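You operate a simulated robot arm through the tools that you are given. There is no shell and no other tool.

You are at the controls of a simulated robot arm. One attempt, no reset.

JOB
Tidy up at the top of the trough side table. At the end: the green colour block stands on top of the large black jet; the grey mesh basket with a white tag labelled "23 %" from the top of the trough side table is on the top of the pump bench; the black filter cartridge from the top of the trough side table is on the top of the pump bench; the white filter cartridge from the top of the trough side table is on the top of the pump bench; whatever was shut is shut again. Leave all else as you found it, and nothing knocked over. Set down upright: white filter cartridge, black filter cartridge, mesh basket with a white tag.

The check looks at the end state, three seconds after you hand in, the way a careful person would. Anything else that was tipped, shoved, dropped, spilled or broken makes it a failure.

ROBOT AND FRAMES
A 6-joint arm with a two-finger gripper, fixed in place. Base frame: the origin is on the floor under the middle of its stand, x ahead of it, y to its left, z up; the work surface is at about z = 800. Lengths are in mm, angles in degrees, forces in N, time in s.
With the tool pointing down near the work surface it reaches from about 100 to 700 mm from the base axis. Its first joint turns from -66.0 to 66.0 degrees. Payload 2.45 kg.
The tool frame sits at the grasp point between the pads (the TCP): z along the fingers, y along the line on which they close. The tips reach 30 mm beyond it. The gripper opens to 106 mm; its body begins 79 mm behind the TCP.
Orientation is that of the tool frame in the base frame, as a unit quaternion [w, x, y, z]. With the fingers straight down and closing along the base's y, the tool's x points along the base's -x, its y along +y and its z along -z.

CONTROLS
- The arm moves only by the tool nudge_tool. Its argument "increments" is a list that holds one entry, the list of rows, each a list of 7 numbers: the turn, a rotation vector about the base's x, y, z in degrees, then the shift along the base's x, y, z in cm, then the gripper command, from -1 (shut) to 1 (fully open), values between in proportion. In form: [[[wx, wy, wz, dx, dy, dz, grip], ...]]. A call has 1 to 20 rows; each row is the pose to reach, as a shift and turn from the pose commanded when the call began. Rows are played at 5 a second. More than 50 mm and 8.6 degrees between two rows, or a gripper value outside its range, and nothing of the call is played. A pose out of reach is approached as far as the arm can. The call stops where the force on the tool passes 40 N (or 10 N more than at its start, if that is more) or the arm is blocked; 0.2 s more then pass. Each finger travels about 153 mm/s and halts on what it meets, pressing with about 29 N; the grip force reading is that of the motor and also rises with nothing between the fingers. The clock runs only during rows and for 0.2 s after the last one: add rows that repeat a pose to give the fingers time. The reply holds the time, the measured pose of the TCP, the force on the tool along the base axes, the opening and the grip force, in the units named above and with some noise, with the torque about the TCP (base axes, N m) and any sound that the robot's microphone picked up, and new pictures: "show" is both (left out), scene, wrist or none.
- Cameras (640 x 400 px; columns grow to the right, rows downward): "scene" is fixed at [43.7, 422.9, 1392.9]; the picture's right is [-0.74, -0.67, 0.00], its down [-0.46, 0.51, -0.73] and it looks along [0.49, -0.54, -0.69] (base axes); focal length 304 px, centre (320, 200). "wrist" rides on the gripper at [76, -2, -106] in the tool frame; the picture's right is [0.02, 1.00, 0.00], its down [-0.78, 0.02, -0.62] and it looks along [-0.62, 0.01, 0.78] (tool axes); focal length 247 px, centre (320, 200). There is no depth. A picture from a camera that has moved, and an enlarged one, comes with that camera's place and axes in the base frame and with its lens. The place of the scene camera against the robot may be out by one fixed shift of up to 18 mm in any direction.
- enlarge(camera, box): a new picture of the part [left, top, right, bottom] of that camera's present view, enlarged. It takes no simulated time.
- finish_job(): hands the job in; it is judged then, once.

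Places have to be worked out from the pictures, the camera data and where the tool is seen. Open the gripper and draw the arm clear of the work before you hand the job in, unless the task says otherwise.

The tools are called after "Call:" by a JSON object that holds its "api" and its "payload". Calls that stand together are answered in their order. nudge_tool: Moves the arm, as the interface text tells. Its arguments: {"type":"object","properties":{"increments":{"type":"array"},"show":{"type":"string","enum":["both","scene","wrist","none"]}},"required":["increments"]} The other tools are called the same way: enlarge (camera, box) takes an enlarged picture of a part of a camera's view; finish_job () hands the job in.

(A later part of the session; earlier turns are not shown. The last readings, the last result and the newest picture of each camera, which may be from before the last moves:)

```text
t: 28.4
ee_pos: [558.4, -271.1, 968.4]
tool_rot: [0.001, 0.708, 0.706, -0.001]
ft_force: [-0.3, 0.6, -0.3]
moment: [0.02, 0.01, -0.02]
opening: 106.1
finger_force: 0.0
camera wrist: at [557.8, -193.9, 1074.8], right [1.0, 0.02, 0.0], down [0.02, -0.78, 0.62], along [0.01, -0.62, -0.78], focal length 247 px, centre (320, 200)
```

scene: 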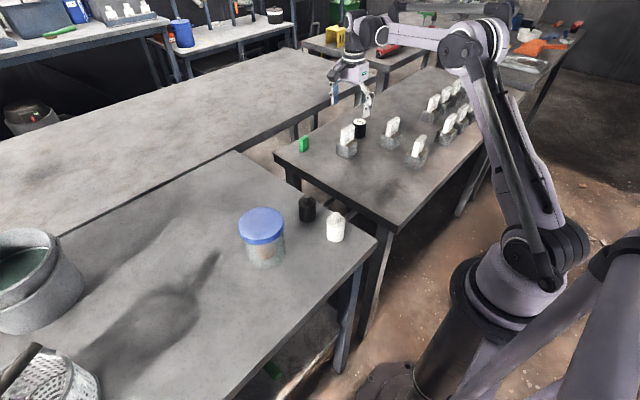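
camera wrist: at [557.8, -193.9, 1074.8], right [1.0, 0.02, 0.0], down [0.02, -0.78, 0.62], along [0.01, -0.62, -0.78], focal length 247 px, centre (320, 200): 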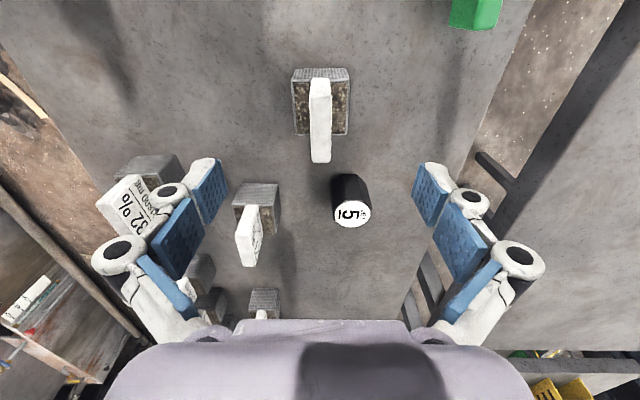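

The gripper is rotated and now looks along -y with the basket ahead. I'll enlarge to check the basket's centre in x, and to measure the jet and green block.

Call:
{"api": "enlarge", "payload": {"camera": "wrist", "box": [260, 50, 400, 240]}}

Call:
{"api": "enlarge", "payload": {"camera": "wrist", "box": [430, 0, 530, 60]}}

```text
2.11 times, centred on (330, 145) of wrist
camera zoom: at [557.8, -193.9, 1074.8], right [1.0, 0.02, 0.0], down [0.02, -0.78, 0.62], along [0.01, -0.62, -0.78], focal length 520 px, centre (299, 316)
```

zoom: 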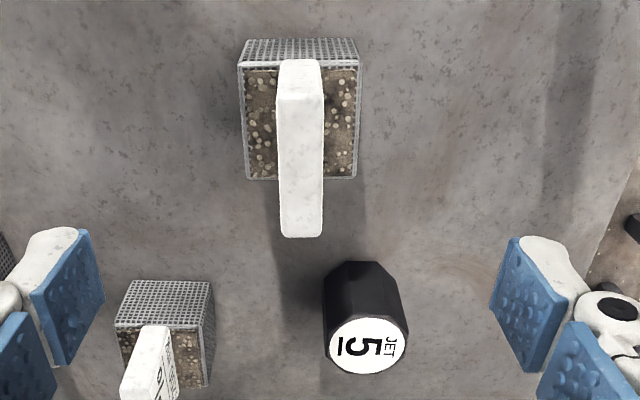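

```text
6.40 times, centred on (480, 30) of wrist
camera zoom: at [557.8, -193.9, 1074.8], right [1.0, 0.02, 0.0], down [0.02, -0.78, 0.62], along [0.01, -0.62, -0.78], focal length 1581 px, centre (-704, 1288)
```

zoom: 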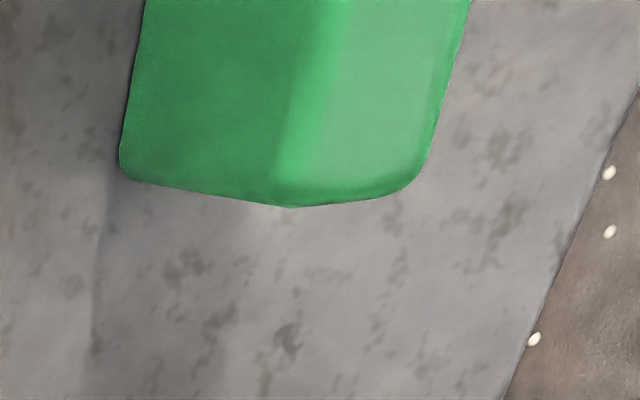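

The basket's centre comes out at x≈558, y≈-270.5. I'll shift 1.5 mm in x and descend with the fingers on either side of the basket in x.

Call:
{"api": "nudge_tool", "payload": {"increments": [[[0, 0, 0, -0.15, 0.05, -2.5, 1], [0, 0, 0, -0.15, 0.05, -5.5, 1], [0, 0, 0, -0.15, 0.05, -8.5, 1], [0, 0, 0, -0.15, 0.05, -8.5, 1]]], "show": "both"}}

```text
t: 29.4
ee_pos: [557.9, -271.6, 882.0]
tool_rot: [0.001, 0.707, 0.707, 0.0]
ft_force: [0.9, -0.3, 0.4]
moment: [-0.01, -0.01, 0.0]
opening: 106.0
finger_force: 0.0
camera wrist: at [556.3, -194.5, 988.7], right [1.0, 0.02, 0.0], down [0.02, -0.78, 0.62], along [0.01, -0.62, -0.78], focal length 247 px, centre (320, 200)
```

scene: 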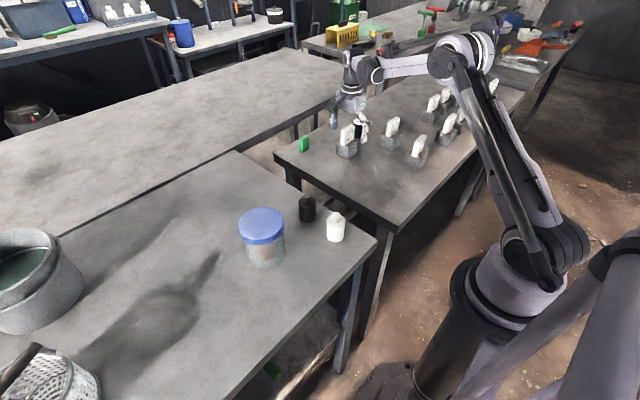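
wrist: 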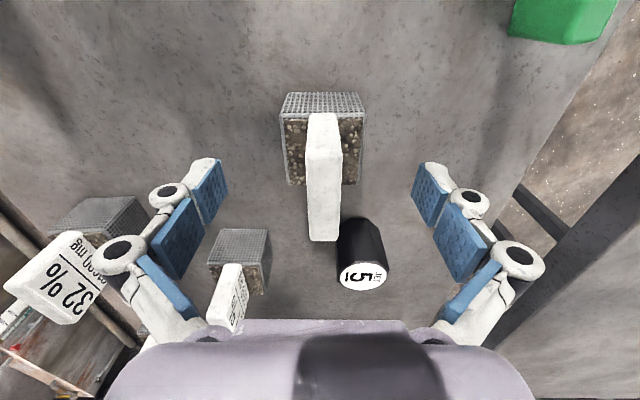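

Alignment is good and the tag sits between the fingers with room to spare. I'll lower the last 4.6 cm and close on the basket body.

Call:
{"api": "nudge_tool", "payload": {"increments": [[[0, 0, 0, 0, 0, -1.5, 1], [0, 0, 0, 0, 0, -3.0, 1], [0, 0, 0, 0, 0, -4.2, 1], [0, 0, 0, 0, 0, -4.65, 1], [0, 0, 0, 0, 0, -4.65, 0.3], [0, 0, 0, 0, 0, -4.65, -0.2], [0, 0, 0, 0, 0, -4.65, -0.7], [0, 0, 0, 0, 0, -4.65, -1], [0, 0, 0, 0, 0, -4.65, -1]]], "show": "both"}}

```text
t: 31.4
ee_pos: [557.4, -271.6, 836.5]
tool_rot: [0.001, 0.708, 0.707, 0.0]
ft_force: [1.6, -0.2, 4.5]
moment: [-0.05, -0.04, 0.08]
opening: 51.5
finger_force: 28.7
camera wrist: at [555.6, -193.7, 943.2], right [1.0, 0.02, 0.0], down [0.02, -0.78, 0.62], along [0.01, -0.62, -0.78], focal length 247 px, centre (320, 200)
```

scene: 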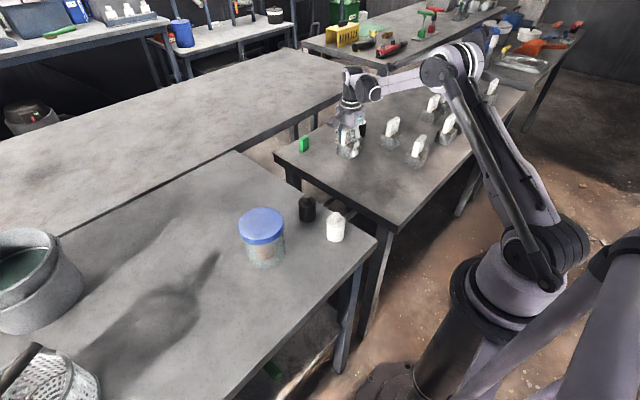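
wrist: 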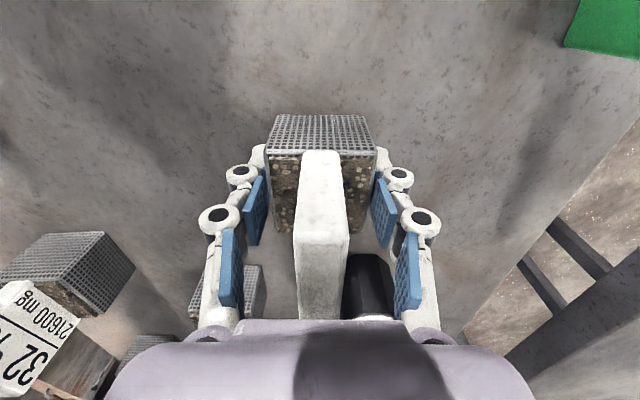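

The basket is gripped at 51.5 mm. I'll lift it and carry it over to about (520, 70) on the pump bench, stopping above the surface.

Call:
{"api": "nudge_tool", "payload": {"increments": [[[0, 0, 0, 0, 0, 1.0, -1], [0, 0, 0, 0, 0, 3.5, -1], [0, 0, 0, 0, 0, 7.0, -1], [0, 0, 0, 0, 0, 11.0, -1], [0, 0, 0, 0, 1.0, 14.5, -1], [0, 0, 0, -0.5, 4.5, 15.0, -1], [0, 0, 0, -0.9, 8.5, 15.0, -1], [0, 0, 0, -1.3, 12.5, 15.0, -1], [0, 0, 0, -1.7, 16.5, 15.0, -1], [0, 0, 0, -2.1, 20.5, 15.0, -1], [0, 0, 0, -2.5, 24.5, 15.0, -1], [0, 0, 0, -2.9, 28.5, 14.0, -1], [0, 0, 0, -3.3, 31.5, 12.0, -1], [0, 0, 0, -3.8, 34.1, 9.5, -1], [0, 0, 0, -3.8, 34.1, 8.0, -1], [0, 0, 0, -3.8, 34.1, 8.0, -1]]], "show": "both"}}

```text
t: 34.8
ee_pos: [518.7, 71.0, 917.3]
tool_rot: [0.0, 0.707, 0.707, 0.0]
ft_force: [-0.5, -0.6, -2.3]
moment: [0.02, 0.0, 0.0]
opening: 51.5
finger_force: 29.0
camera wrist: at [516.7, 148.3, 1022.7], right [1.0, 0.02, 0.0], down [0.02, -0.78, 0.62], along [0.01, -0.62, -0.78], focal length 247 px, centre (320, 200)
```

scene: 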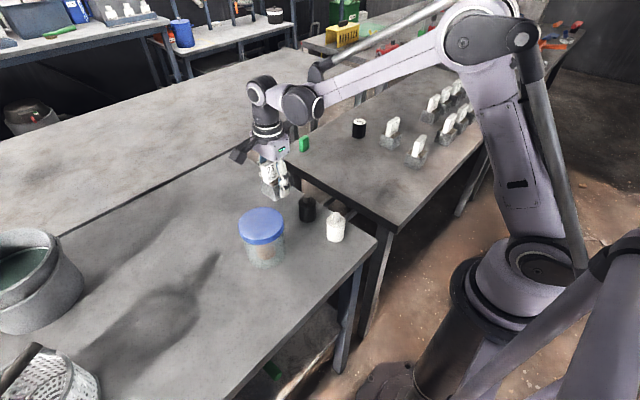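
wrist: 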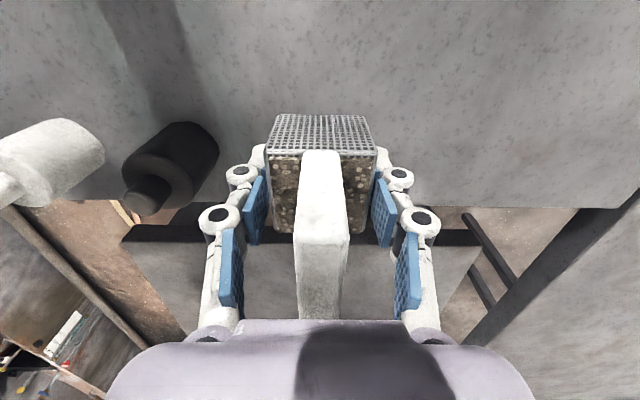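

The basket is over clear bench. I'll lower it to just above the expected contact height of about 887.

Call:
{"api": "nudge_tool", "payload": {"increments": [[[0, 0, 0, 0, 0, -1.2, -1], [0, 0, 0, 0, 0, -2.2, -1], [0, 0, 0, 0, 0, -2.7, -1], [0, 0, 0, 0, 0, -2.85, -1], [0, 0, 0, 0, 0, -2.85, -1]]], "show": "both"}}

```text
t: 36.0
ee_pos: [520.2, 70.1, 889.0]
tool_rot: [0.0, 0.707, 0.707, -0.001]
ft_force: [-0.3, 0.0, -1.8]
moment: [0.01, 0.0, -0.01]
opening: 51.4
finger_force: 28.9
camera wrist: at [518.0, 147.4, 994.9], right [1.0, 0.02, 0.0], down [0.02, -0.78, 0.62], along [0.01, -0.62, -0.78], focal length 247 px, centre (320, 200)
```

scene: 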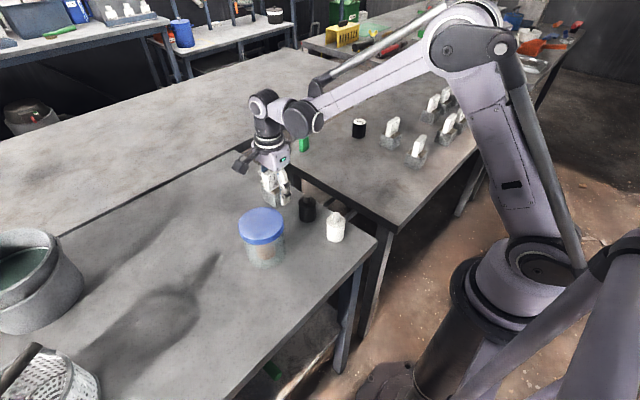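
wrist: 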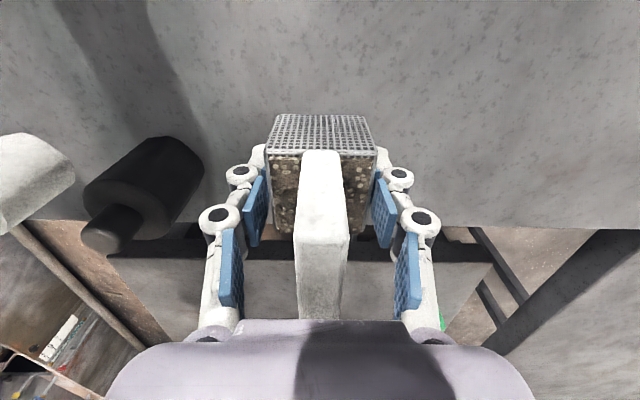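

The force is still -1.8 N, which is only the basket's weight, so it hasn't touched yet. I'll creep down another 1.5 mm.

Call:
{"api": "nudge_tool", "payload": {"increments": [[[0, 0, 0, 0, 0, -0.05, -1], [0, 0, 0, 0, 0, -0.1, -1], [0, 0, 0, 0, 0, -0.15, -1], [0, 0, 0, 0, 0, -0.15, -1]]], "show": "none"}}

```text
t: 37.0
ee_pos: [519.9, 69.7, 886.9]
tool_rot: [0.0, 0.707, 0.707, 0.0]
ft_force: [0.5, -0.3, -2.0]
moment: [-0.01, 0.01, 0.0]
opening: 51.2
finger_force: 28.8
```

Call:
{"api": "nudge_tool", "payload": {"increments": [[[0, 0, 0, 0, 0, -0.05, -1], [0, 0, 0, 0, 0, -0.1, -1], [0, 0, 0, 0, 0, -0.1, -1]]], "show": "none"}}

```text
t: 37.8
ee_pos: [519.8, 69.8, 887.1]
tool_rot: [0.0, 0.707, 0.708, 0.0]
ft_force: [5.0, -1.1, 23.2]
moment: [-0.03, -0.18, 0.11]
opening: 51.9
finger_force: 29.2
```

The force jumped to 23 N, so the basket is on the bench. I'll ease up 1 mm and open slowly to release.

Call:
{"api": "nudge_tool", "payload": {"increments": [[[0, 0, 0, 0, 0, 0.1, -1], [0, 0, 0, 0, 0, 0.1, -1], [0, 0, 0, 0, 0, 0.1, -0.02], [0, 0, 0, 0, 0, 0.1, 0.1], [0, 0, 0, 0, 0, 0.1, 0.4], [0, 0, 0, 0, 0, 0.1, 0.4]]], "show": "both"}}

```text
t: 39.2
ee_pos: [519.8, 71.1, 886.1]
tool_rot: [0.001, 0.707, 0.707, 0.0]
ft_force: [0.0, 0.7, 0.3]
moment: [-0.01, -0.02, 0.0]
opening: 74.1
finger_force: 0.0
camera wrist: at [517.6, 147.7, 993.3], right [1.0, 0.02, 0.0], down [0.02, -0.78, 0.62], along [0.01, -0.62, -0.78], focal length 247 px, centre (320, 200)
```

scene: 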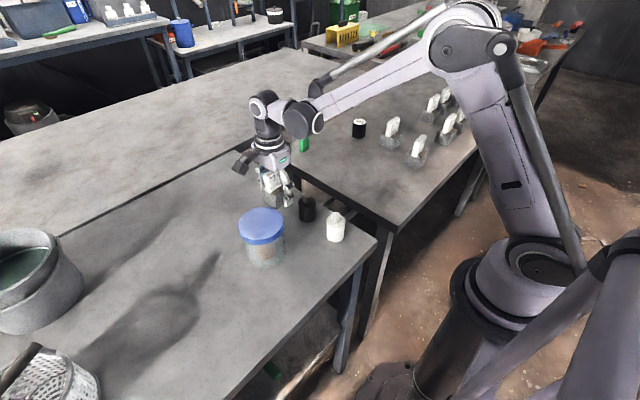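
wrist: 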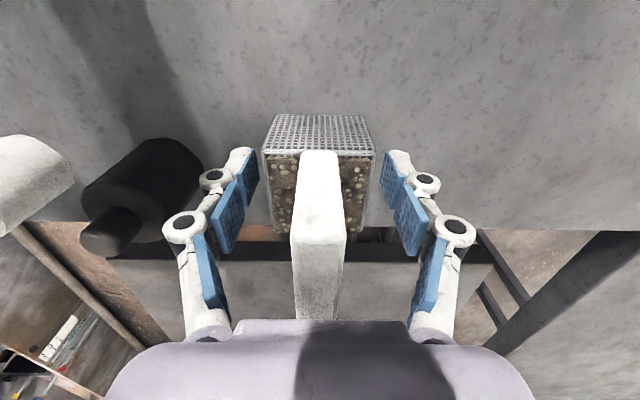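

The basket is standing free on the bench. I'll rise clear of its tag, then turn the gripper back 90° while moving to a viewing pose before the green block, which I estimate near (685, -190).

Call:
{"api": "nudge_tool", "payload": {"increments": [[[0, 0, 0, 0, 0, 2.0, 0.4], [0, 0, 0, 0, 0, 5.5, 0.6], [0, 0, 0, 0, 0, 9.5, 1], [0, 0, 0, 0, 0, 13.0, 1], [0, 0, 8, 0.5, -2.0, 13.0, 1], [0, 0, 16, 1.2, -4.5, 13.0, 1], [0, 0, 24, 2.0, -7.0, 13.0, 1], [0, 0, 32, 2.8, -9.5, 13.0, 1], [0, 0, 40, 3.6, -12.0, 13.0, 1], [0, 0, 48, 4.4, -14.5, 13.0, 1], [0, 0, 56, 5.2, -17.0, 13.0, 1], [0, 0, 64, 6.0, -19.5, 12.0, 1], [0, 0, 72, 6.8, -22.0, 10.5, 1], [0, 0, 80, 7.6, -24.5, 9.0, 1], [0, 0, 88, 8.0, -26.0, 7.5, 1], [0, 0, 90, 8.0, -26.0, 7.0, 1], [0, 0, 90, 8.0, -26.0, 7.0, 1]]], "show": "both"}}

```text
t: 42.8
ee_pos: [599.7, -189.9, 956.8]
tool_rot: [0.0, 0.001, 1.0, 0.0]
ft_force: [0.2, 0.2, 1.0]
moment: [-0.02, 0.03, 0.01]
opening: 106.2
finger_force: 0.0
camera wrist: at [523.2, -190.5, 1062.7], right [-0.02, 1.0, 0.0], down [0.78, 0.02, 0.62], along [0.62, 0.01, -0.78], focal length 247 px, centre (320, 200)
```

scene: 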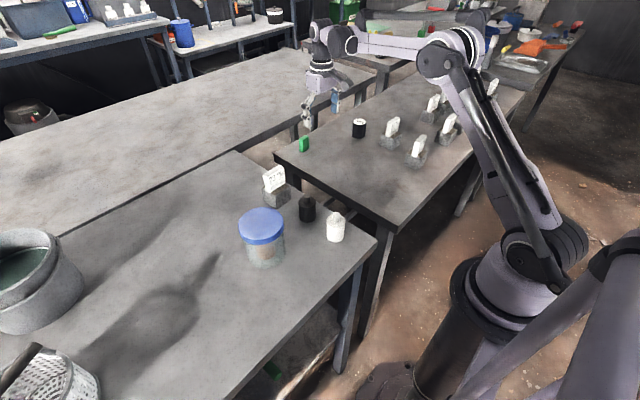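
wrist: 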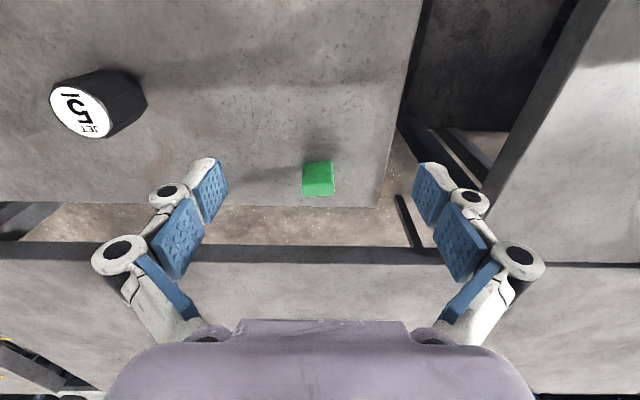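

Call:
{"api": "enlarge", "payload": {"camera": "wrist", "box": [290, 145, 350, 210]}}

Call:
{"api": "enlarge", "payload": {"camera": "wrist", "box": [30, 50, 170, 150]}}

Call:
{"api": "enlarge", "payload": {"camera": "scene", "box": [270, 110, 390, 250]}}

Call:
{"api": "enlarge", "payload": {"camera": "scene", "box": [285, 110, 375, 170]}}

```text
6.15 times, centred on (320, 178) of wrist
camera zoom: at [523.2, -190.5, 1062.7], right [-0.02, 1.0, 0.0], down [0.78, 0.02, 0.62], along [0.62, 0.01, -0.78], focal length 1520 px, centre (320, 338)
```

zoom: 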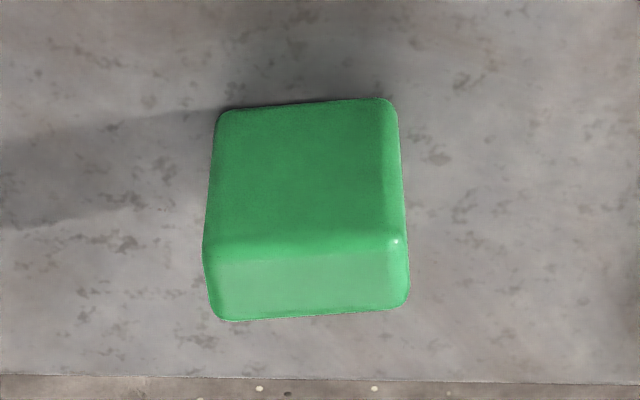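

```text
4.00 times, centred on (100, 100) of wrist
camera zoom: at [523.2, -190.5, 1062.7], right [-0.02, 1.0, 0.0], down [0.78, 0.02, 0.62], along [0.62, 0.01, -0.78], focal length 988 px, centre (1200, 600)
```

zoom: 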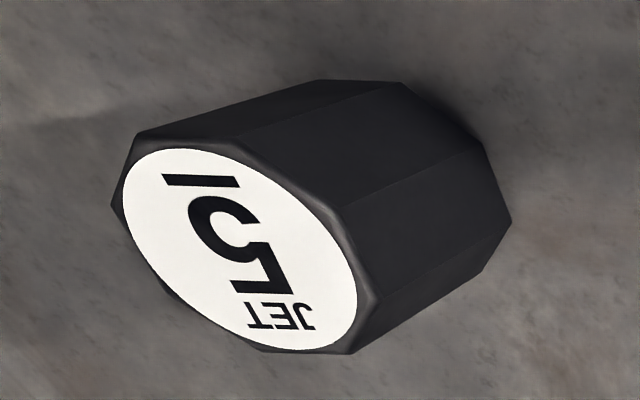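

```text
2.86 times, centred on (330, 180) of scene
camera zoom: at [43.7, 422.9, 1392.9], right [-0.74, -0.67, 0.0], down [-0.46, 0.51, -0.73], along [0.49, -0.54, -0.69], focal length 867 px, centre (291, 257)
```

zoom: 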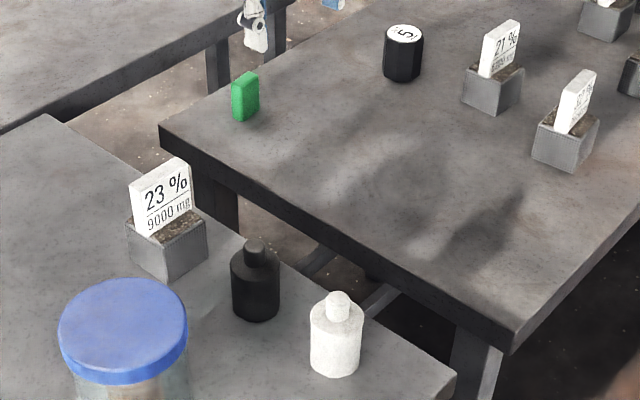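

```text
6.67 times, centred on (330, 140) of scene
camera zoom: at [43.7, 422.9, 1392.9], right [-0.74, -0.67, 0.0], down [-0.46, 0.51, -0.73], along [0.49, -0.54, -0.69], focal length 2024 px, centre (253, 600)
```

zoom: 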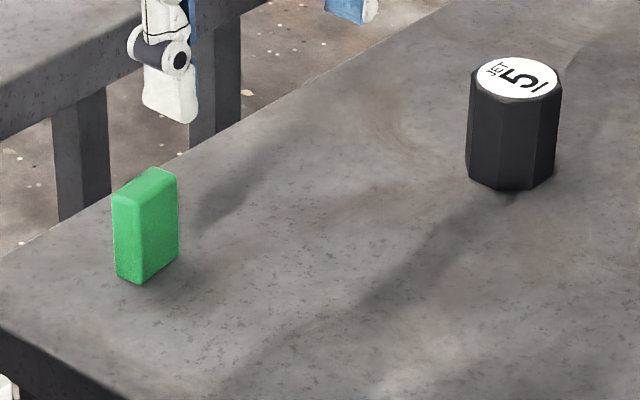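

The pump bench looks right, with all three items upright. The green block is about 35 × 15 × 50 mm, centred near (680, -190) and turned about 5.7°. The jet is centred near (600, -394) with its top at z≈850. I'll move above the block with matching yaw and see whether the arm reaches.

Call:
{"api": "nudge_tool", "payload": {"increments": [[[0, 0, 1.5, 2.0, 0, -0.5, 1], [0, 0, 3.0, 4.0, 0, -1.0, 1], [0, 0, 4.5, 6.0, 0, -2.0, 1], [0, 0, 5.7, 8.0, -0.07, -3.0, 1], [0, 0, 5.7, 8.0, -0.07, -3.6, 1], [0, 0, 5.7, 8.0, -0.07, -3.6, 1]]], "show": "both"}}

```text
t: 44.2
ee_pos: [664.6, -185.3, 921.2]
tool_rot: [-0.001, -0.049, 0.999, 0.0]
ft_force: [-0.6, -0.4, 0.0]
moment: [-0.01, -0.01, -0.03]
opening: 106.1
finger_force: 0.1
out of reach, approached as far as the arm can: row 4, 5, 6
camera wrist: at [588.5, -194.8, 1027.7], right [-0.12, 0.99, 0.0], down [0.78, 0.09, 0.62], along [0.62, 0.07, -0.78], focal length 247 px, centre (320, 200)
```

scene: 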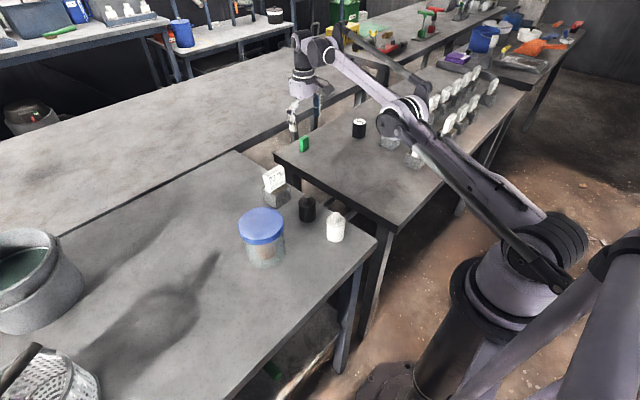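
wrist: 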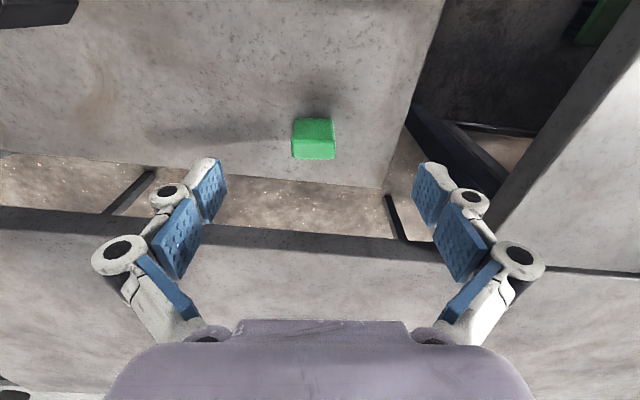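

The vertical tool stops about 16 mm short, since its reach is roughly 690 mm here. I'll tilt the tool 15° about the closing axis so the fingertips lean outward, with the pads still parallel to the block's end faces, and check the reach.

Call:
{"api": "nudge_tool", "payload": {"increments": [[[0.5, -5.0, 0, 0, 0, 0, 1], [1.0, -10.0, 0, 0, 0, 0, 1], [1.49, -14.93, 0, 0, 0, 0, 1], [1.49, -14.93, 0, 0, 0, 0, 1]]], "show": "both"}}

```text
t: 45.2
ee_pos: [664.5, -186.5, 920.4]
tool_rot: [0.131, -0.049, 0.99, 0.006]
ft_force: [0.0, -0.6, 0.0]
moment: [0.01, 0.02, 0.01]
opening: 105.9
finger_force: 0.1
camera wrist: at [563.8, -196.9, 1004.0], right [-0.12, 0.99, -0.01], down [0.59, 0.08, 0.8], along [0.8, 0.09, -0.59], focal length 247 px, centre (320, 200)
```

scene: 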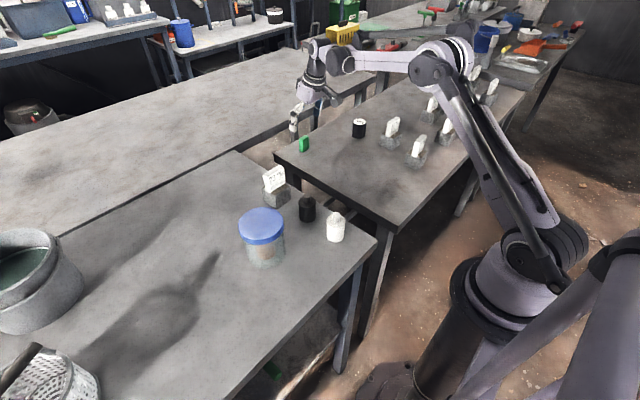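
wrist: 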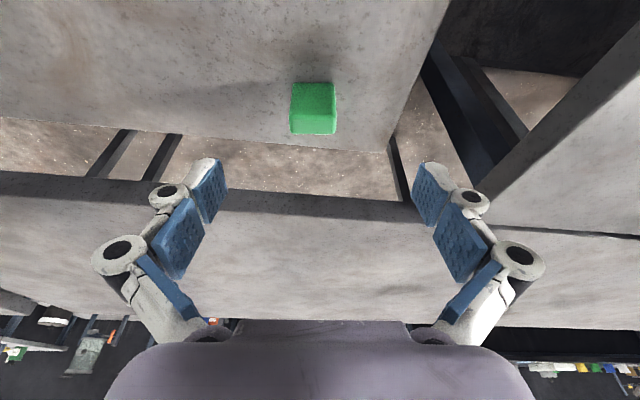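

The tilt is applied with no reach warning, and the tool is at about (664.5, -186, 920.5). I'll enlarge the block in this view to re-measure its position before moving over it.

Call:
{"api": "enlarge", "payload": {"camera": "wrist", "box": [270, 65, 360, 150]}}

```text
4.71 times, centred on (315, 108) of wrist
camera zoom: at [563.8, -196.9, 1004.0], right [-0.12, 0.99, -0.01], down [0.59, 0.08, 0.8], along [0.8, 0.09, -0.59], focal length 1162 px, centre (344, 635)
```

zoom: 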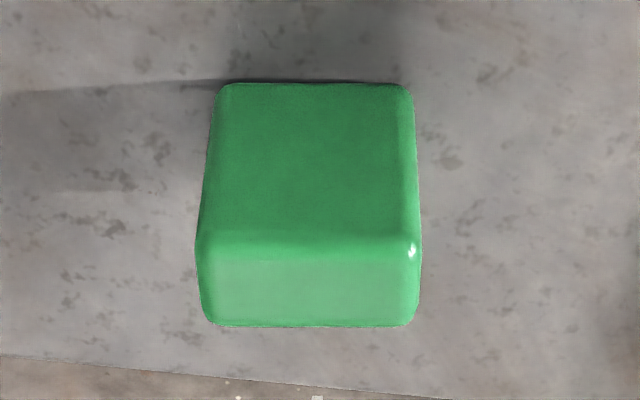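

The block's edges now look parallel to the gripper, and it measures near (681, -190.5). I'll move over it and lower to z≈890 to check alignment.

Call:
{"api": "nudge_tool", "payload": {"increments": [[[0, 0, 0, 0.6, -0.2, 0, 1], [0, 0, 0, 1.2, -0.4, -1.0, 1], [0, 0, 0, 1.65, -0.46, -2.0, 1], [0, 0, 0, 1.65, -0.46, -3.0, 1], [0, 0, 0, 1.65, -0.46, -3.0, 1]]], "show": "both"}}

```text
t: 46.4
ee_pos: [680.3, -191.2, 889.9]
tool_rot: [0.13, -0.049, 0.99, 0.006]
ft_force: [-0.2, -0.6, -0.5]
moment: [0.0, -0.01, 0.0]
opening: 106.2
finger_force: 0.0
camera wrist: at [580.1, -201.7, 973.1], right [-0.12, 0.99, -0.01], down [0.59, 0.08, 0.8], along [0.8, 0.09, -0.6], focal length 247 px, centre (320, 200)
```

scene: 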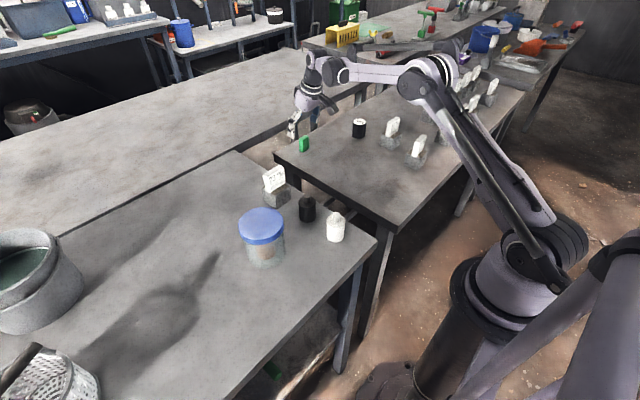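
wrist: 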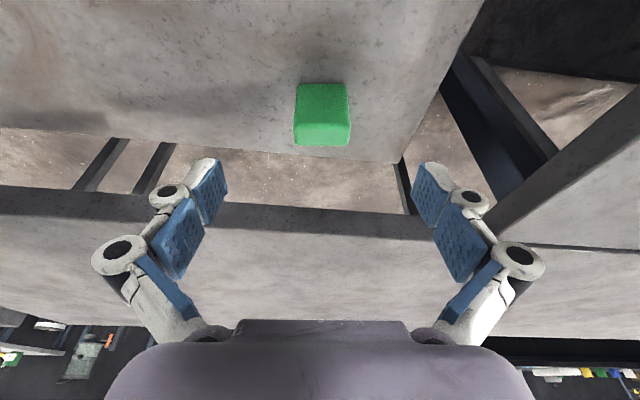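

The hover is lined up: the block is centred between the fingers and within reach. I'll descend vertically to z≈840.

Call:
{"api": "nudge_tool", "payload": {"increments": [[[0, 0, 0, 0, 0, -1.5, 1], [0, 0, 0, 0, 0, -3.0, 1], [0, 0, 0, 0, 0, -4.2, 1], [0, 0, 0, 0, 0, -5.0, 1], [0, 0, 0, 0, 0, -5.0, 1]]], "show": "both"}}

Call:
{"api": "enlarge", "payload": {"camera": "wrist", "box": [180, 60, 460, 260]}}

```text
t: 47.6
ee_pos: [682.2, -190.3, 839.8]
tool_rot: [0.131, -0.05, 0.99, 0.006]
ft_force: [-0.1, -0.1, 0.1]
moment: [0.0, -0.02, 0.01]
opening: 106.0
finger_force: 0.1
camera wrist: at [580.3, -201.4, 924.0], right [-0.12, 0.99, -0.01], down [0.59, 0.08, 0.8], along [0.8, 0.09, -0.6], focal length 247 px, centre (320, 200)
```

scene: 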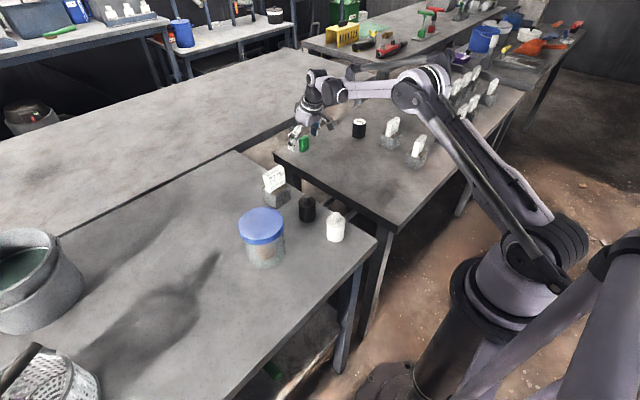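
wrist: 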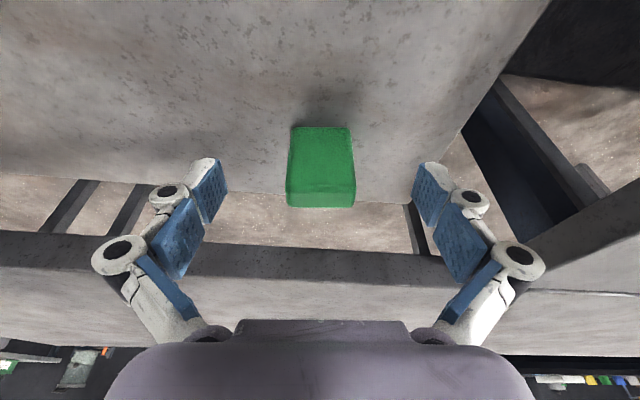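

```text
2.00 times, centred on (320, 160) of wrist
camera zoom: at [580.3, -201.4, 924.0], right [-0.12, 0.99, -0.01], down [0.59, 0.08, 0.8], along [0.8, 0.09, -0.6], focal length 494 px, centre (320, 280)
```

zoom: 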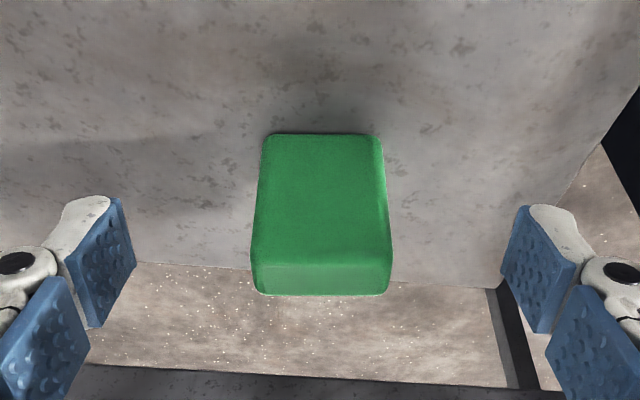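

The block is centred (col 322) with the pads at the right height. I'll close on its end faces.

Call:
{"api": "nudge_tool", "payload": {"increments": [[[0, 0, 0, 0, 0, 0, 0.3], [0, 0, 0, 0, 0, 0, -0.15], [0, 0, 0, 0, 0, 0, -0.5], [0, 0, 0, 0, 0, 0, -1], [0, 0, 0, 0, 0, 0, -1]]], "show": "both"}}

Call:
{"api": "enlarge", "payload": {"camera": "wrist", "box": [180, 60, 460, 260]}}

```text
t: 48.8
ee_pos: [680.7, -190.8, 841.5]
tool_rot: [0.13, -0.049, 0.99, 0.007]
ft_force: [0.1, 0.3, 0.4]
moment: [0.02, 0.01, -0.02]
opening: 34.6
finger_force: 28.8
camera wrist: at [580.3, -201.4, 924.2], right [-0.12, 0.99, -0.01], down [0.59, 0.08, 0.8], along [0.8, 0.09, -0.6], focal length 247 px, centre (320, 200)
```

scene: 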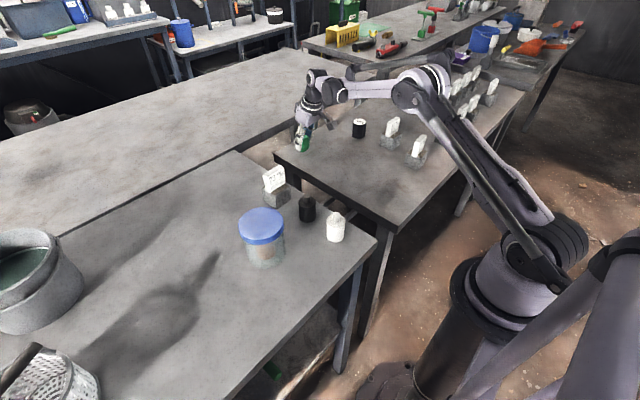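
wrist: 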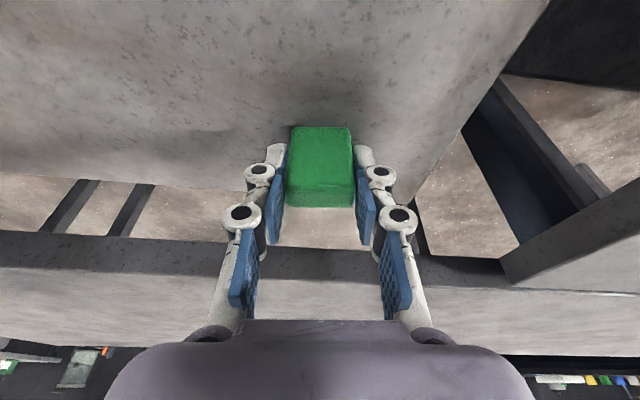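

```text
2.00 times, centred on (320, 160) of wrist
camera zoom: at [580.3, -201.4, 924.2], right [-0.12, 0.99, -0.01], down [0.59, 0.08, 0.8], along [0.8, 0.09, -0.6], focal length 494 px, centre (320, 280)
```

zoom: 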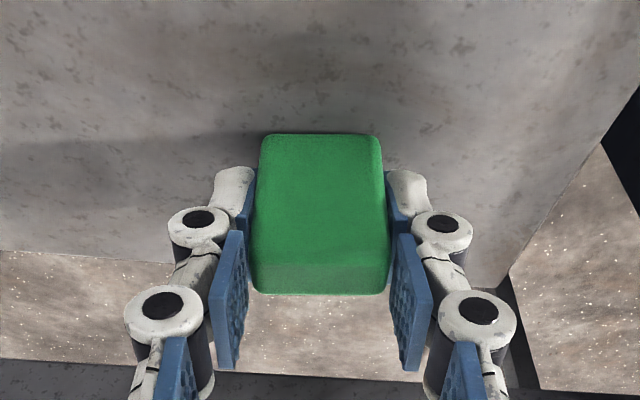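

The block is held at 34.6 mm. I'll lift it 9 cm and swing toward the jet near (600, -394). I'll yaw with the arm so the reach stays the same, which keeps the block upright.

Call:
{"api": "nudge_tool", "payload": {"increments": [[[0, 0, 0, 0, 0, 1.0, -1], [0, 0, 0, 0, 0, 3.0, -1], [0, 0, 0, 0, 0, 6.0, -1], [0, 0, 0, 0, 0, 9.0, -1], [0, 0, -2, -0.9, -2.3, 9.0, -1], [0, 0, -5, -2.2, -5.5, 9.0, -1], [0, 0, -8, -3.6, -9.0, 9.0, -1], [0, 0, -11, -5.0, -12.5, 9.0, -1], [0, 0, -14, -6.4, -16.0, 9.0, -1], [0, 0, -16, -7.4, -18.8, 9.0, -1], [0, 0, -17, -8.1, -20.4, 9.0, -1], [0, 0, -17, -8.1, -20.4, 9.0, -1]]], "show": "both"}}

```text
t: 51.4
ee_pos: [599.6, -395.1, 931.5]
tool_rot: [0.129, 0.098, 0.987, -0.012]
ft_force: [0.0, -0.8, -0.3]
moment: [0.02, -0.03, -0.02]
opening: 34.7
finger_force: 28.5
camera wrist: at [500.7, -376.2, 1013.8], right [0.18, 0.98, -0.01], down [0.59, -0.1, 0.8], along [0.79, -0.15, -0.6], focal length 247 px, centre (320, 200)
```

scene: 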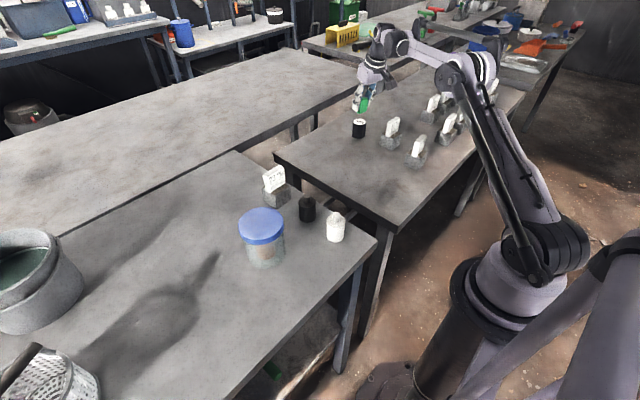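
wrist: 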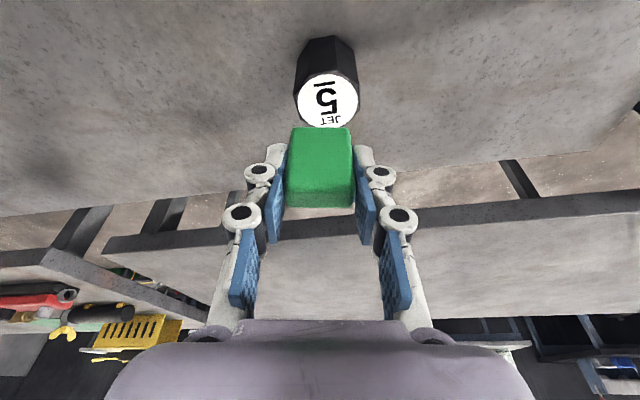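

Call:
{"api": "enlarge", "payload": {"camera": "wrist", "box": [260, 20, 390, 220]}}

Call:
{"api": "enlarge", "payload": {"camera": "scene", "box": [330, 50, 420, 150]}}

```text
2.00 times, centred on (325, 120) of wrist
camera zoom: at [500.7, -376.2, 1013.8], right [0.18, 0.98, -0.01], down [0.59, -0.1, 0.8], along [0.79, -0.15, -0.6], focal length 494 px, centre (310, 360)
```

zoom: 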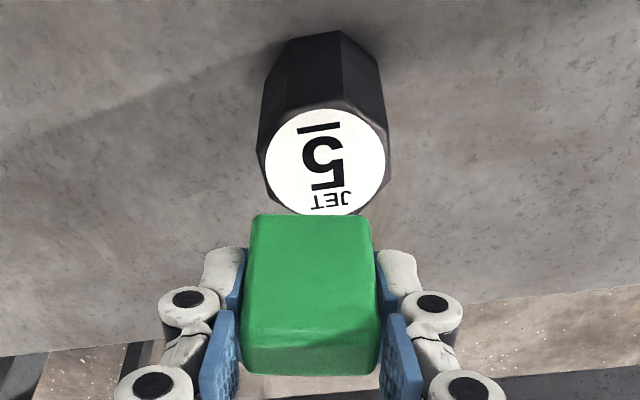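

```text
4.00 times, centred on (375, 100) of scene
camera zoom: at [43.7, 422.8, 1392.9], right [-0.74, -0.67, 0.0], down [-0.46, 0.51, -0.73], along [0.49, -0.54, -0.69], focal length 1214 px, centre (100, 600)
```

zoom: 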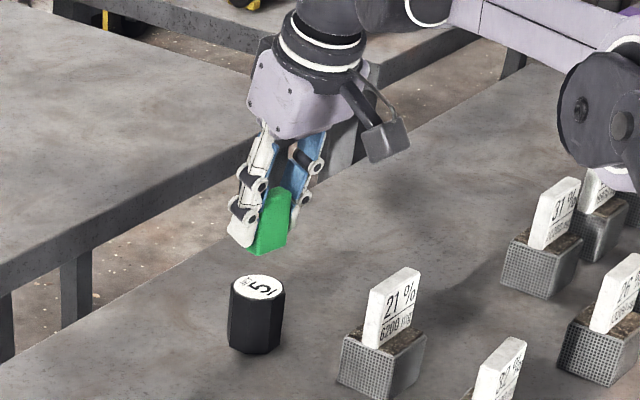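

The block is above the jet, and the jet's top centre measures near (600.5, -390), about 5 mm to the right of the block. I'll correct by +4.5 mm in y and lower to about 5 mm above the jet top.

Call:
{"api": "nudge_tool", "payload": {"increments": [[[0, 0, 0, 0.05, 0.45, -0.5, -1], [0, 0, 0, 0.05, 0.45, -1.5, -1], [0, 0, 0, 0.05, 0.45, -2.5, -1], [0, 0, 0, 0.05, 0.45, -3.3, -1], [0, 0, 0, 0.05, 0.45, -3.3, -1]]], "show": "both"}}

Call:
{"api": "enlarge", "payload": {"camera": "wrist", "box": [250, 50, 390, 220]}}

Call:
{"api": "enlarge", "payload": {"camera": "scene", "box": [330, 90, 390, 150]}}

```text
t: 52.6
ee_pos: [601.5, -389.8, 900.0]
tool_rot: [0.13, 0.097, 0.987, -0.013]
ft_force: [-0.4, 0.5, 0.1]
moment: [0.0, -0.01, -0.01]
opening: 35.0
finger_force: 29.1
camera wrist: at [501.5, -370.4, 981.6], right [0.18, 0.98, -0.01], down [0.59, -0.1, 0.8], along [0.79, -0.14, -0.6], focal length 247 px, centre (320, 200)
```

scene: 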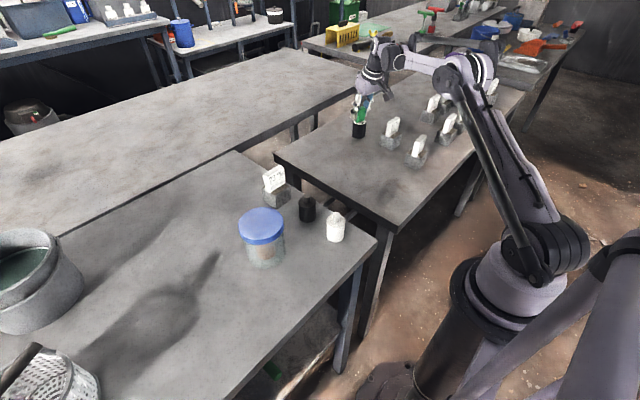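
wrist: 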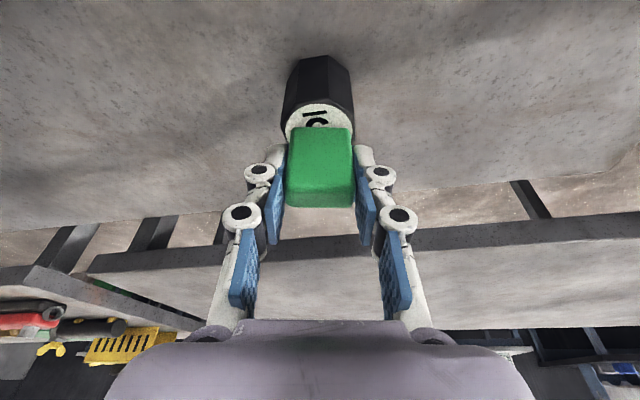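

```text
2.35 times, centred on (320, 135) of wrist
camera zoom: at [501.5, -370.4, 981.6], right [0.18, 0.98, -0.01], down [0.59, -0.1, 0.8], along [0.79, -0.14, -0.6], focal length 581 px, centre (320, 353)
```

zoom: 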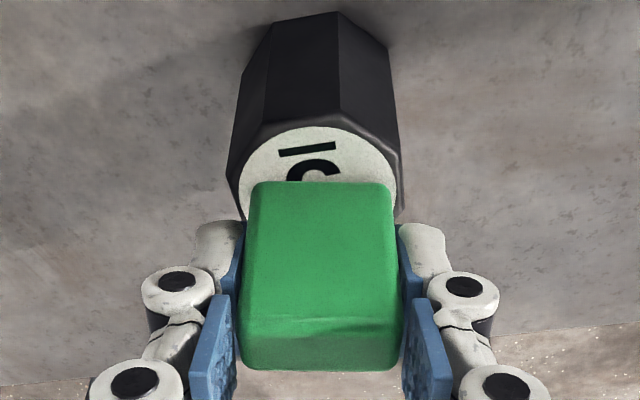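

```text
6.67 times, centred on (360, 120) of scene
camera zoom: at [43.7, 422.9, 1392.9], right [-0.74, -0.67, 0.0], down [-0.46, 0.51, -0.73], along [0.49, -0.54, -0.69], focal length 2024 px, centre (53, 733)
```

zoom: 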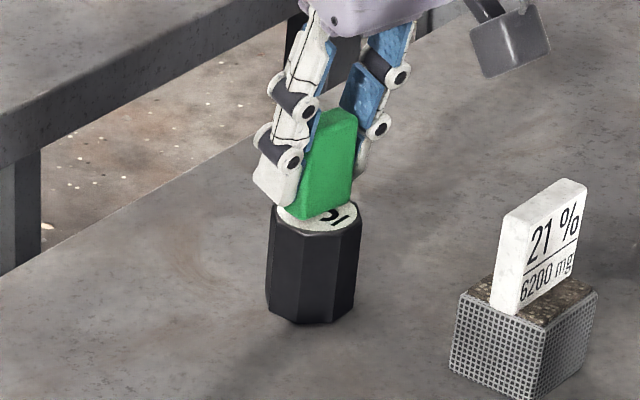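

The lateral alignment is within about 1–2 mm, and the jet centre is about 3 mm farther out. I'll correct that and lower to just above the jet top.

Call:
{"api": "nudge_tool", "payload": {"increments": [[[0, 0, 0, 0.3, -0.06, 0, -1], [0, 0, 0, 0.3, -0.06, -0.3, -1], [0, 0, 0, 0.3, -0.06, -0.5, -1], [0, 0, 0, 0.3, -0.06, -0.5, -1]]], "show": "none"}}

```text
t: 53.6
ee_pos: [603.3, -389.2, 894.3]
tool_rot: [0.131, 0.098, 0.986, -0.014]
ft_force: [3.0, 0.9, 22.0]
moment: [0.06, -0.06, 0.07]
opening: 34.9
finger_force: 29.1
```

Contact came slightly earlier than expected, with 22 N upward at TCP z≈893. I'll check the pictures before releasing.

Call:
{"api": "nudge_tool", "payload": {"increments": [[[0, 0, 0, 0, 0, 0.1, -1], [0, 0, 0, 0, 0, 0.1, -1]]], "show": "both"}}

Call:
{"api": "enlarge", "payload": {"camera": "wrist", "box": [250, 50, 390, 220]}}

Call:
{"api": "enlarge", "payload": {"camera": "scene", "box": [335, 95, 385, 145]}}

```text
t: 54.2
ee_pos: [602.4, -389.7, 894.4]
tool_rot: [0.129, 0.098, 0.987, -0.013]
ft_force: [2.4, 1.6, 15.1]
moment: [0.04, -0.07, 0.01]
opening: 34.9
finger_force: 29.6
camera wrist: at [503.6, -371.2, 977.4], right [0.18, 0.98, -0.01], down [0.59, -0.1, 0.8], along [0.79, -0.14, -0.6], focal length 247 px, centre (320, 200)
```

scene: 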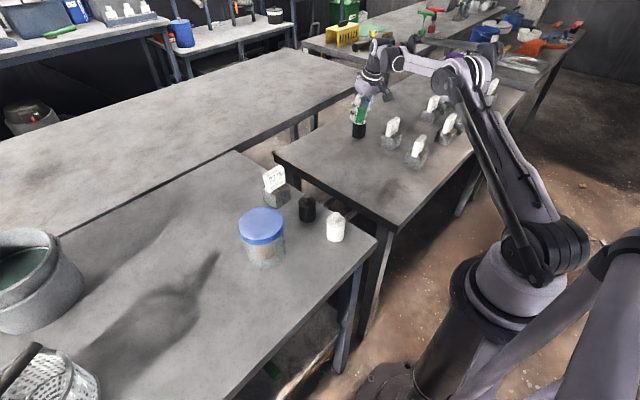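
wrist: 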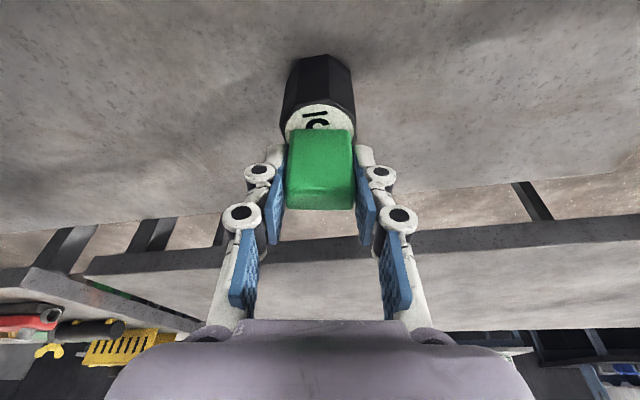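

```text
2.35 times, centred on (320, 135) of wrist
camera zoom: at [503.6, -371.2, 977.4], right [0.18, 0.98, -0.01], down [0.59, -0.1, 0.8], along [0.79, -0.14, -0.6], focal length 581 px, centre (320, 353)
```

zoom: 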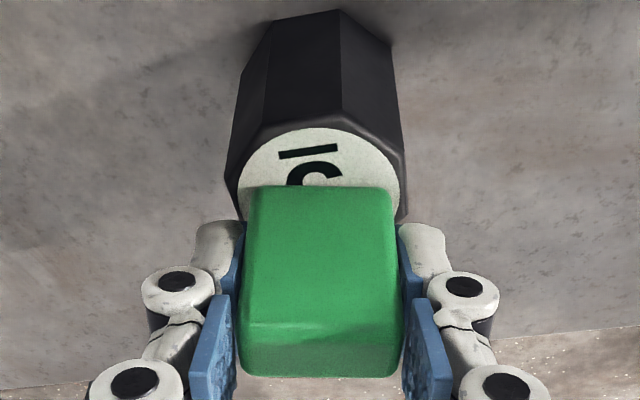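

```text
8.00 times, centred on (360, 120) of scene
camera zoom: at [43.5, 423.1, 1392.8], right [-0.74, -0.67, 0.0], down [-0.46, 0.51, -0.73], along [0.49, -0.54, -0.69], focal length 2428 px, centre (0, 840)
```

zoom: 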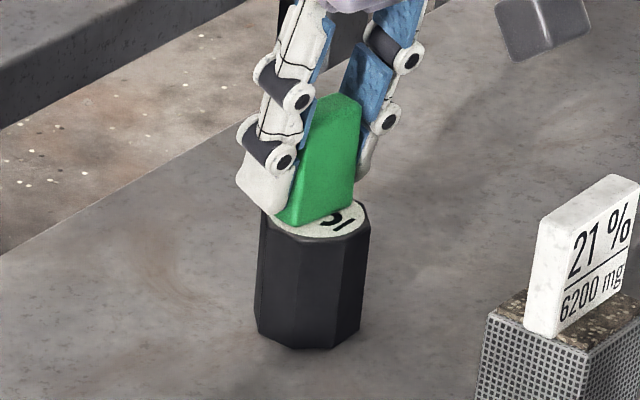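

The block is seated on the jet top with a little residual preload of 15 N. I'll ease up another millimetre to relieve it before opening.

Call:
{"api": "nudge_tool", "payload": {"increments": [[[0, 0, 0, 0, 0, 0.05, -1], [0, 0, 0, 0, 0, 0.1, -1], [0, 0, 0, 0, 0, 0.1, -1]]], "show": "none"}}

```text
t: 55.0
ee_pos: [603.3, -391.3, 894.0]
tool_rot: [0.13, 0.098, 0.987, -0.014]
ft_force: [-0.4, 0.4, -0.4]
moment: [0.0, -0.02, -0.01]
opening: 34.6
finger_force: 29.1
```

The contact is now just relieved, with the block less than 1 mm above the jet. I'll lower by 0.5 mm for light contact.

Call:
{"api": "nudge_tool", "payload": {"increments": [[[0, 0, 0, 0, 0, -0.05, -1], [0, 0, 0, 0, 0, -0.05, -1]]], "show": "wrist"}}

```text
t: 55.6
ee_pos: [602.6, -390.5, 894.7]
tool_rot: [0.13, 0.098, 0.987, -0.013]
ft_force: [0.1, -0.1, 0.1]
moment: [0.0, 0.0, 0.02]
opening: 34.8
finger_force: 29.3
camera wrist: at [503.7, -372.0, 978.1], right [0.18, 0.98, -0.01], down [0.59, -0.1, 0.8], along [0.79, -0.14, -0.6], focal length 247 px, centre (320, 200)
```

wrist: 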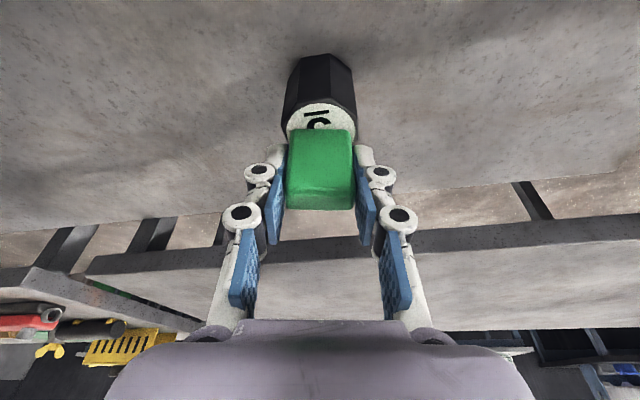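

The force is about zero, so the block is within a fraction of a millimetre of the jet. I'll go down 0.3 mm and open the fingers gently.

Call:
{"api": "nudge_tool", "payload": {"increments": [[[0, 0, 0, 0, 0, -0.03, -1], [0, 0, 0, 0, 0, -0.03, -1], [0, 0, 0, 0, 0, -0.03, -0.3], [0, 0, 0, 0, 0, -0.03, -0.25], [0, 0, 0, 0, 0, -0.03, -0.1], [0, 0, 0, 0, 0, -0.03, 0.1], [0, 0, 0, 0, 0, -0.03, 0.4], [0, 0, 0, 0, 0, -0.03, 0.4]]], "show": "both"}}

Call:
{"api": "enlarge", "payload": {"camera": "scene", "box": [335, 95, 385, 145]}}

Call:
{"api": "enlarge", "payload": {"camera": "wrist", "box": [220, 50, 420, 230]}}

```text
t: 57.4
ee_pos: [602.5, -391.6, 894.7]
tool_rot: [0.13, 0.097, 0.987, -0.013]
ft_force: [0.3, -0.4, -1.1]
moment: [-0.01, 0.02, 0.0]
opening: 74.4
finger_force: 0.1
camera wrist: at [503.5, -371.8, 977.3], right [0.18, 0.98, -0.01], down [0.59, -0.1, 0.8], along [0.79, -0.14, -0.6], focal length 247 px, centre (320, 200)
```

scene: 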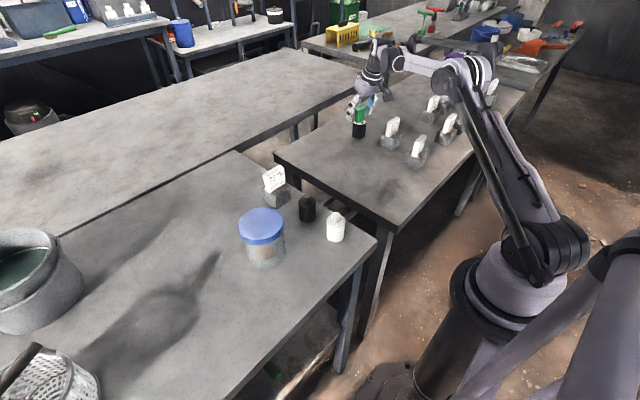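
wrist: 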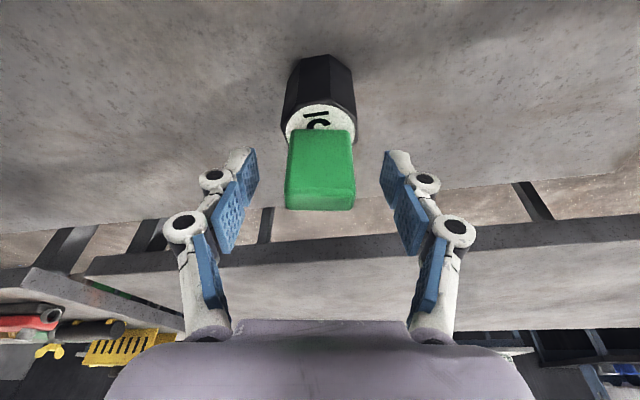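

```text
8.00 times, centred on (360, 120) of scene
camera zoom: at [43.7, 422.9, 1392.9], right [-0.74, -0.67, 0.0], down [-0.46, 0.51, -0.73], along [0.49, -0.54, -0.69], focal length 2428 px, centre (0, 840)
```

zoom: 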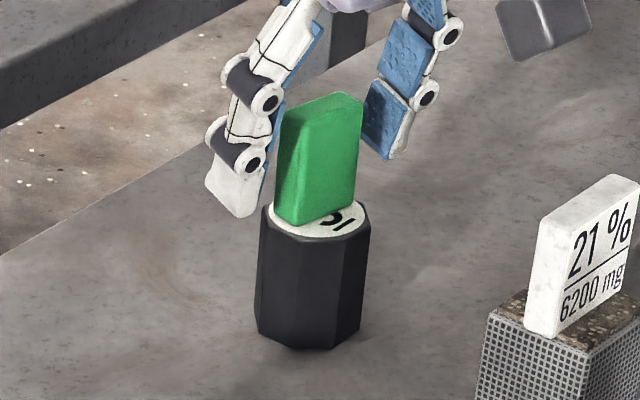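

```text
2.22 times, centred on (320, 140) of wrist
camera zoom: at [503.5, -371.8, 977.3], right [0.18, 0.98, -0.01], down [0.59, -0.1, 0.8], along [0.79, -0.14, -0.6], focal length 549 px, centre (320, 333)
```

zoom: 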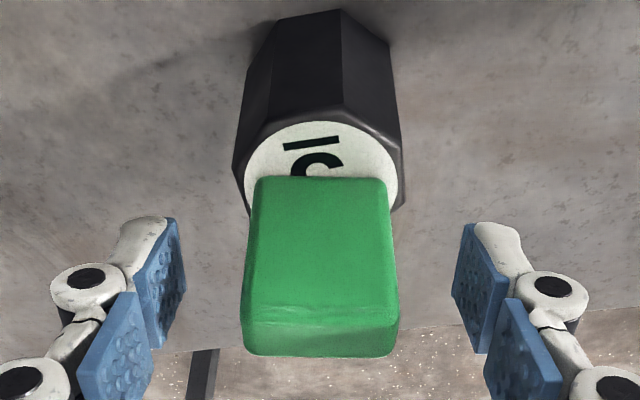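

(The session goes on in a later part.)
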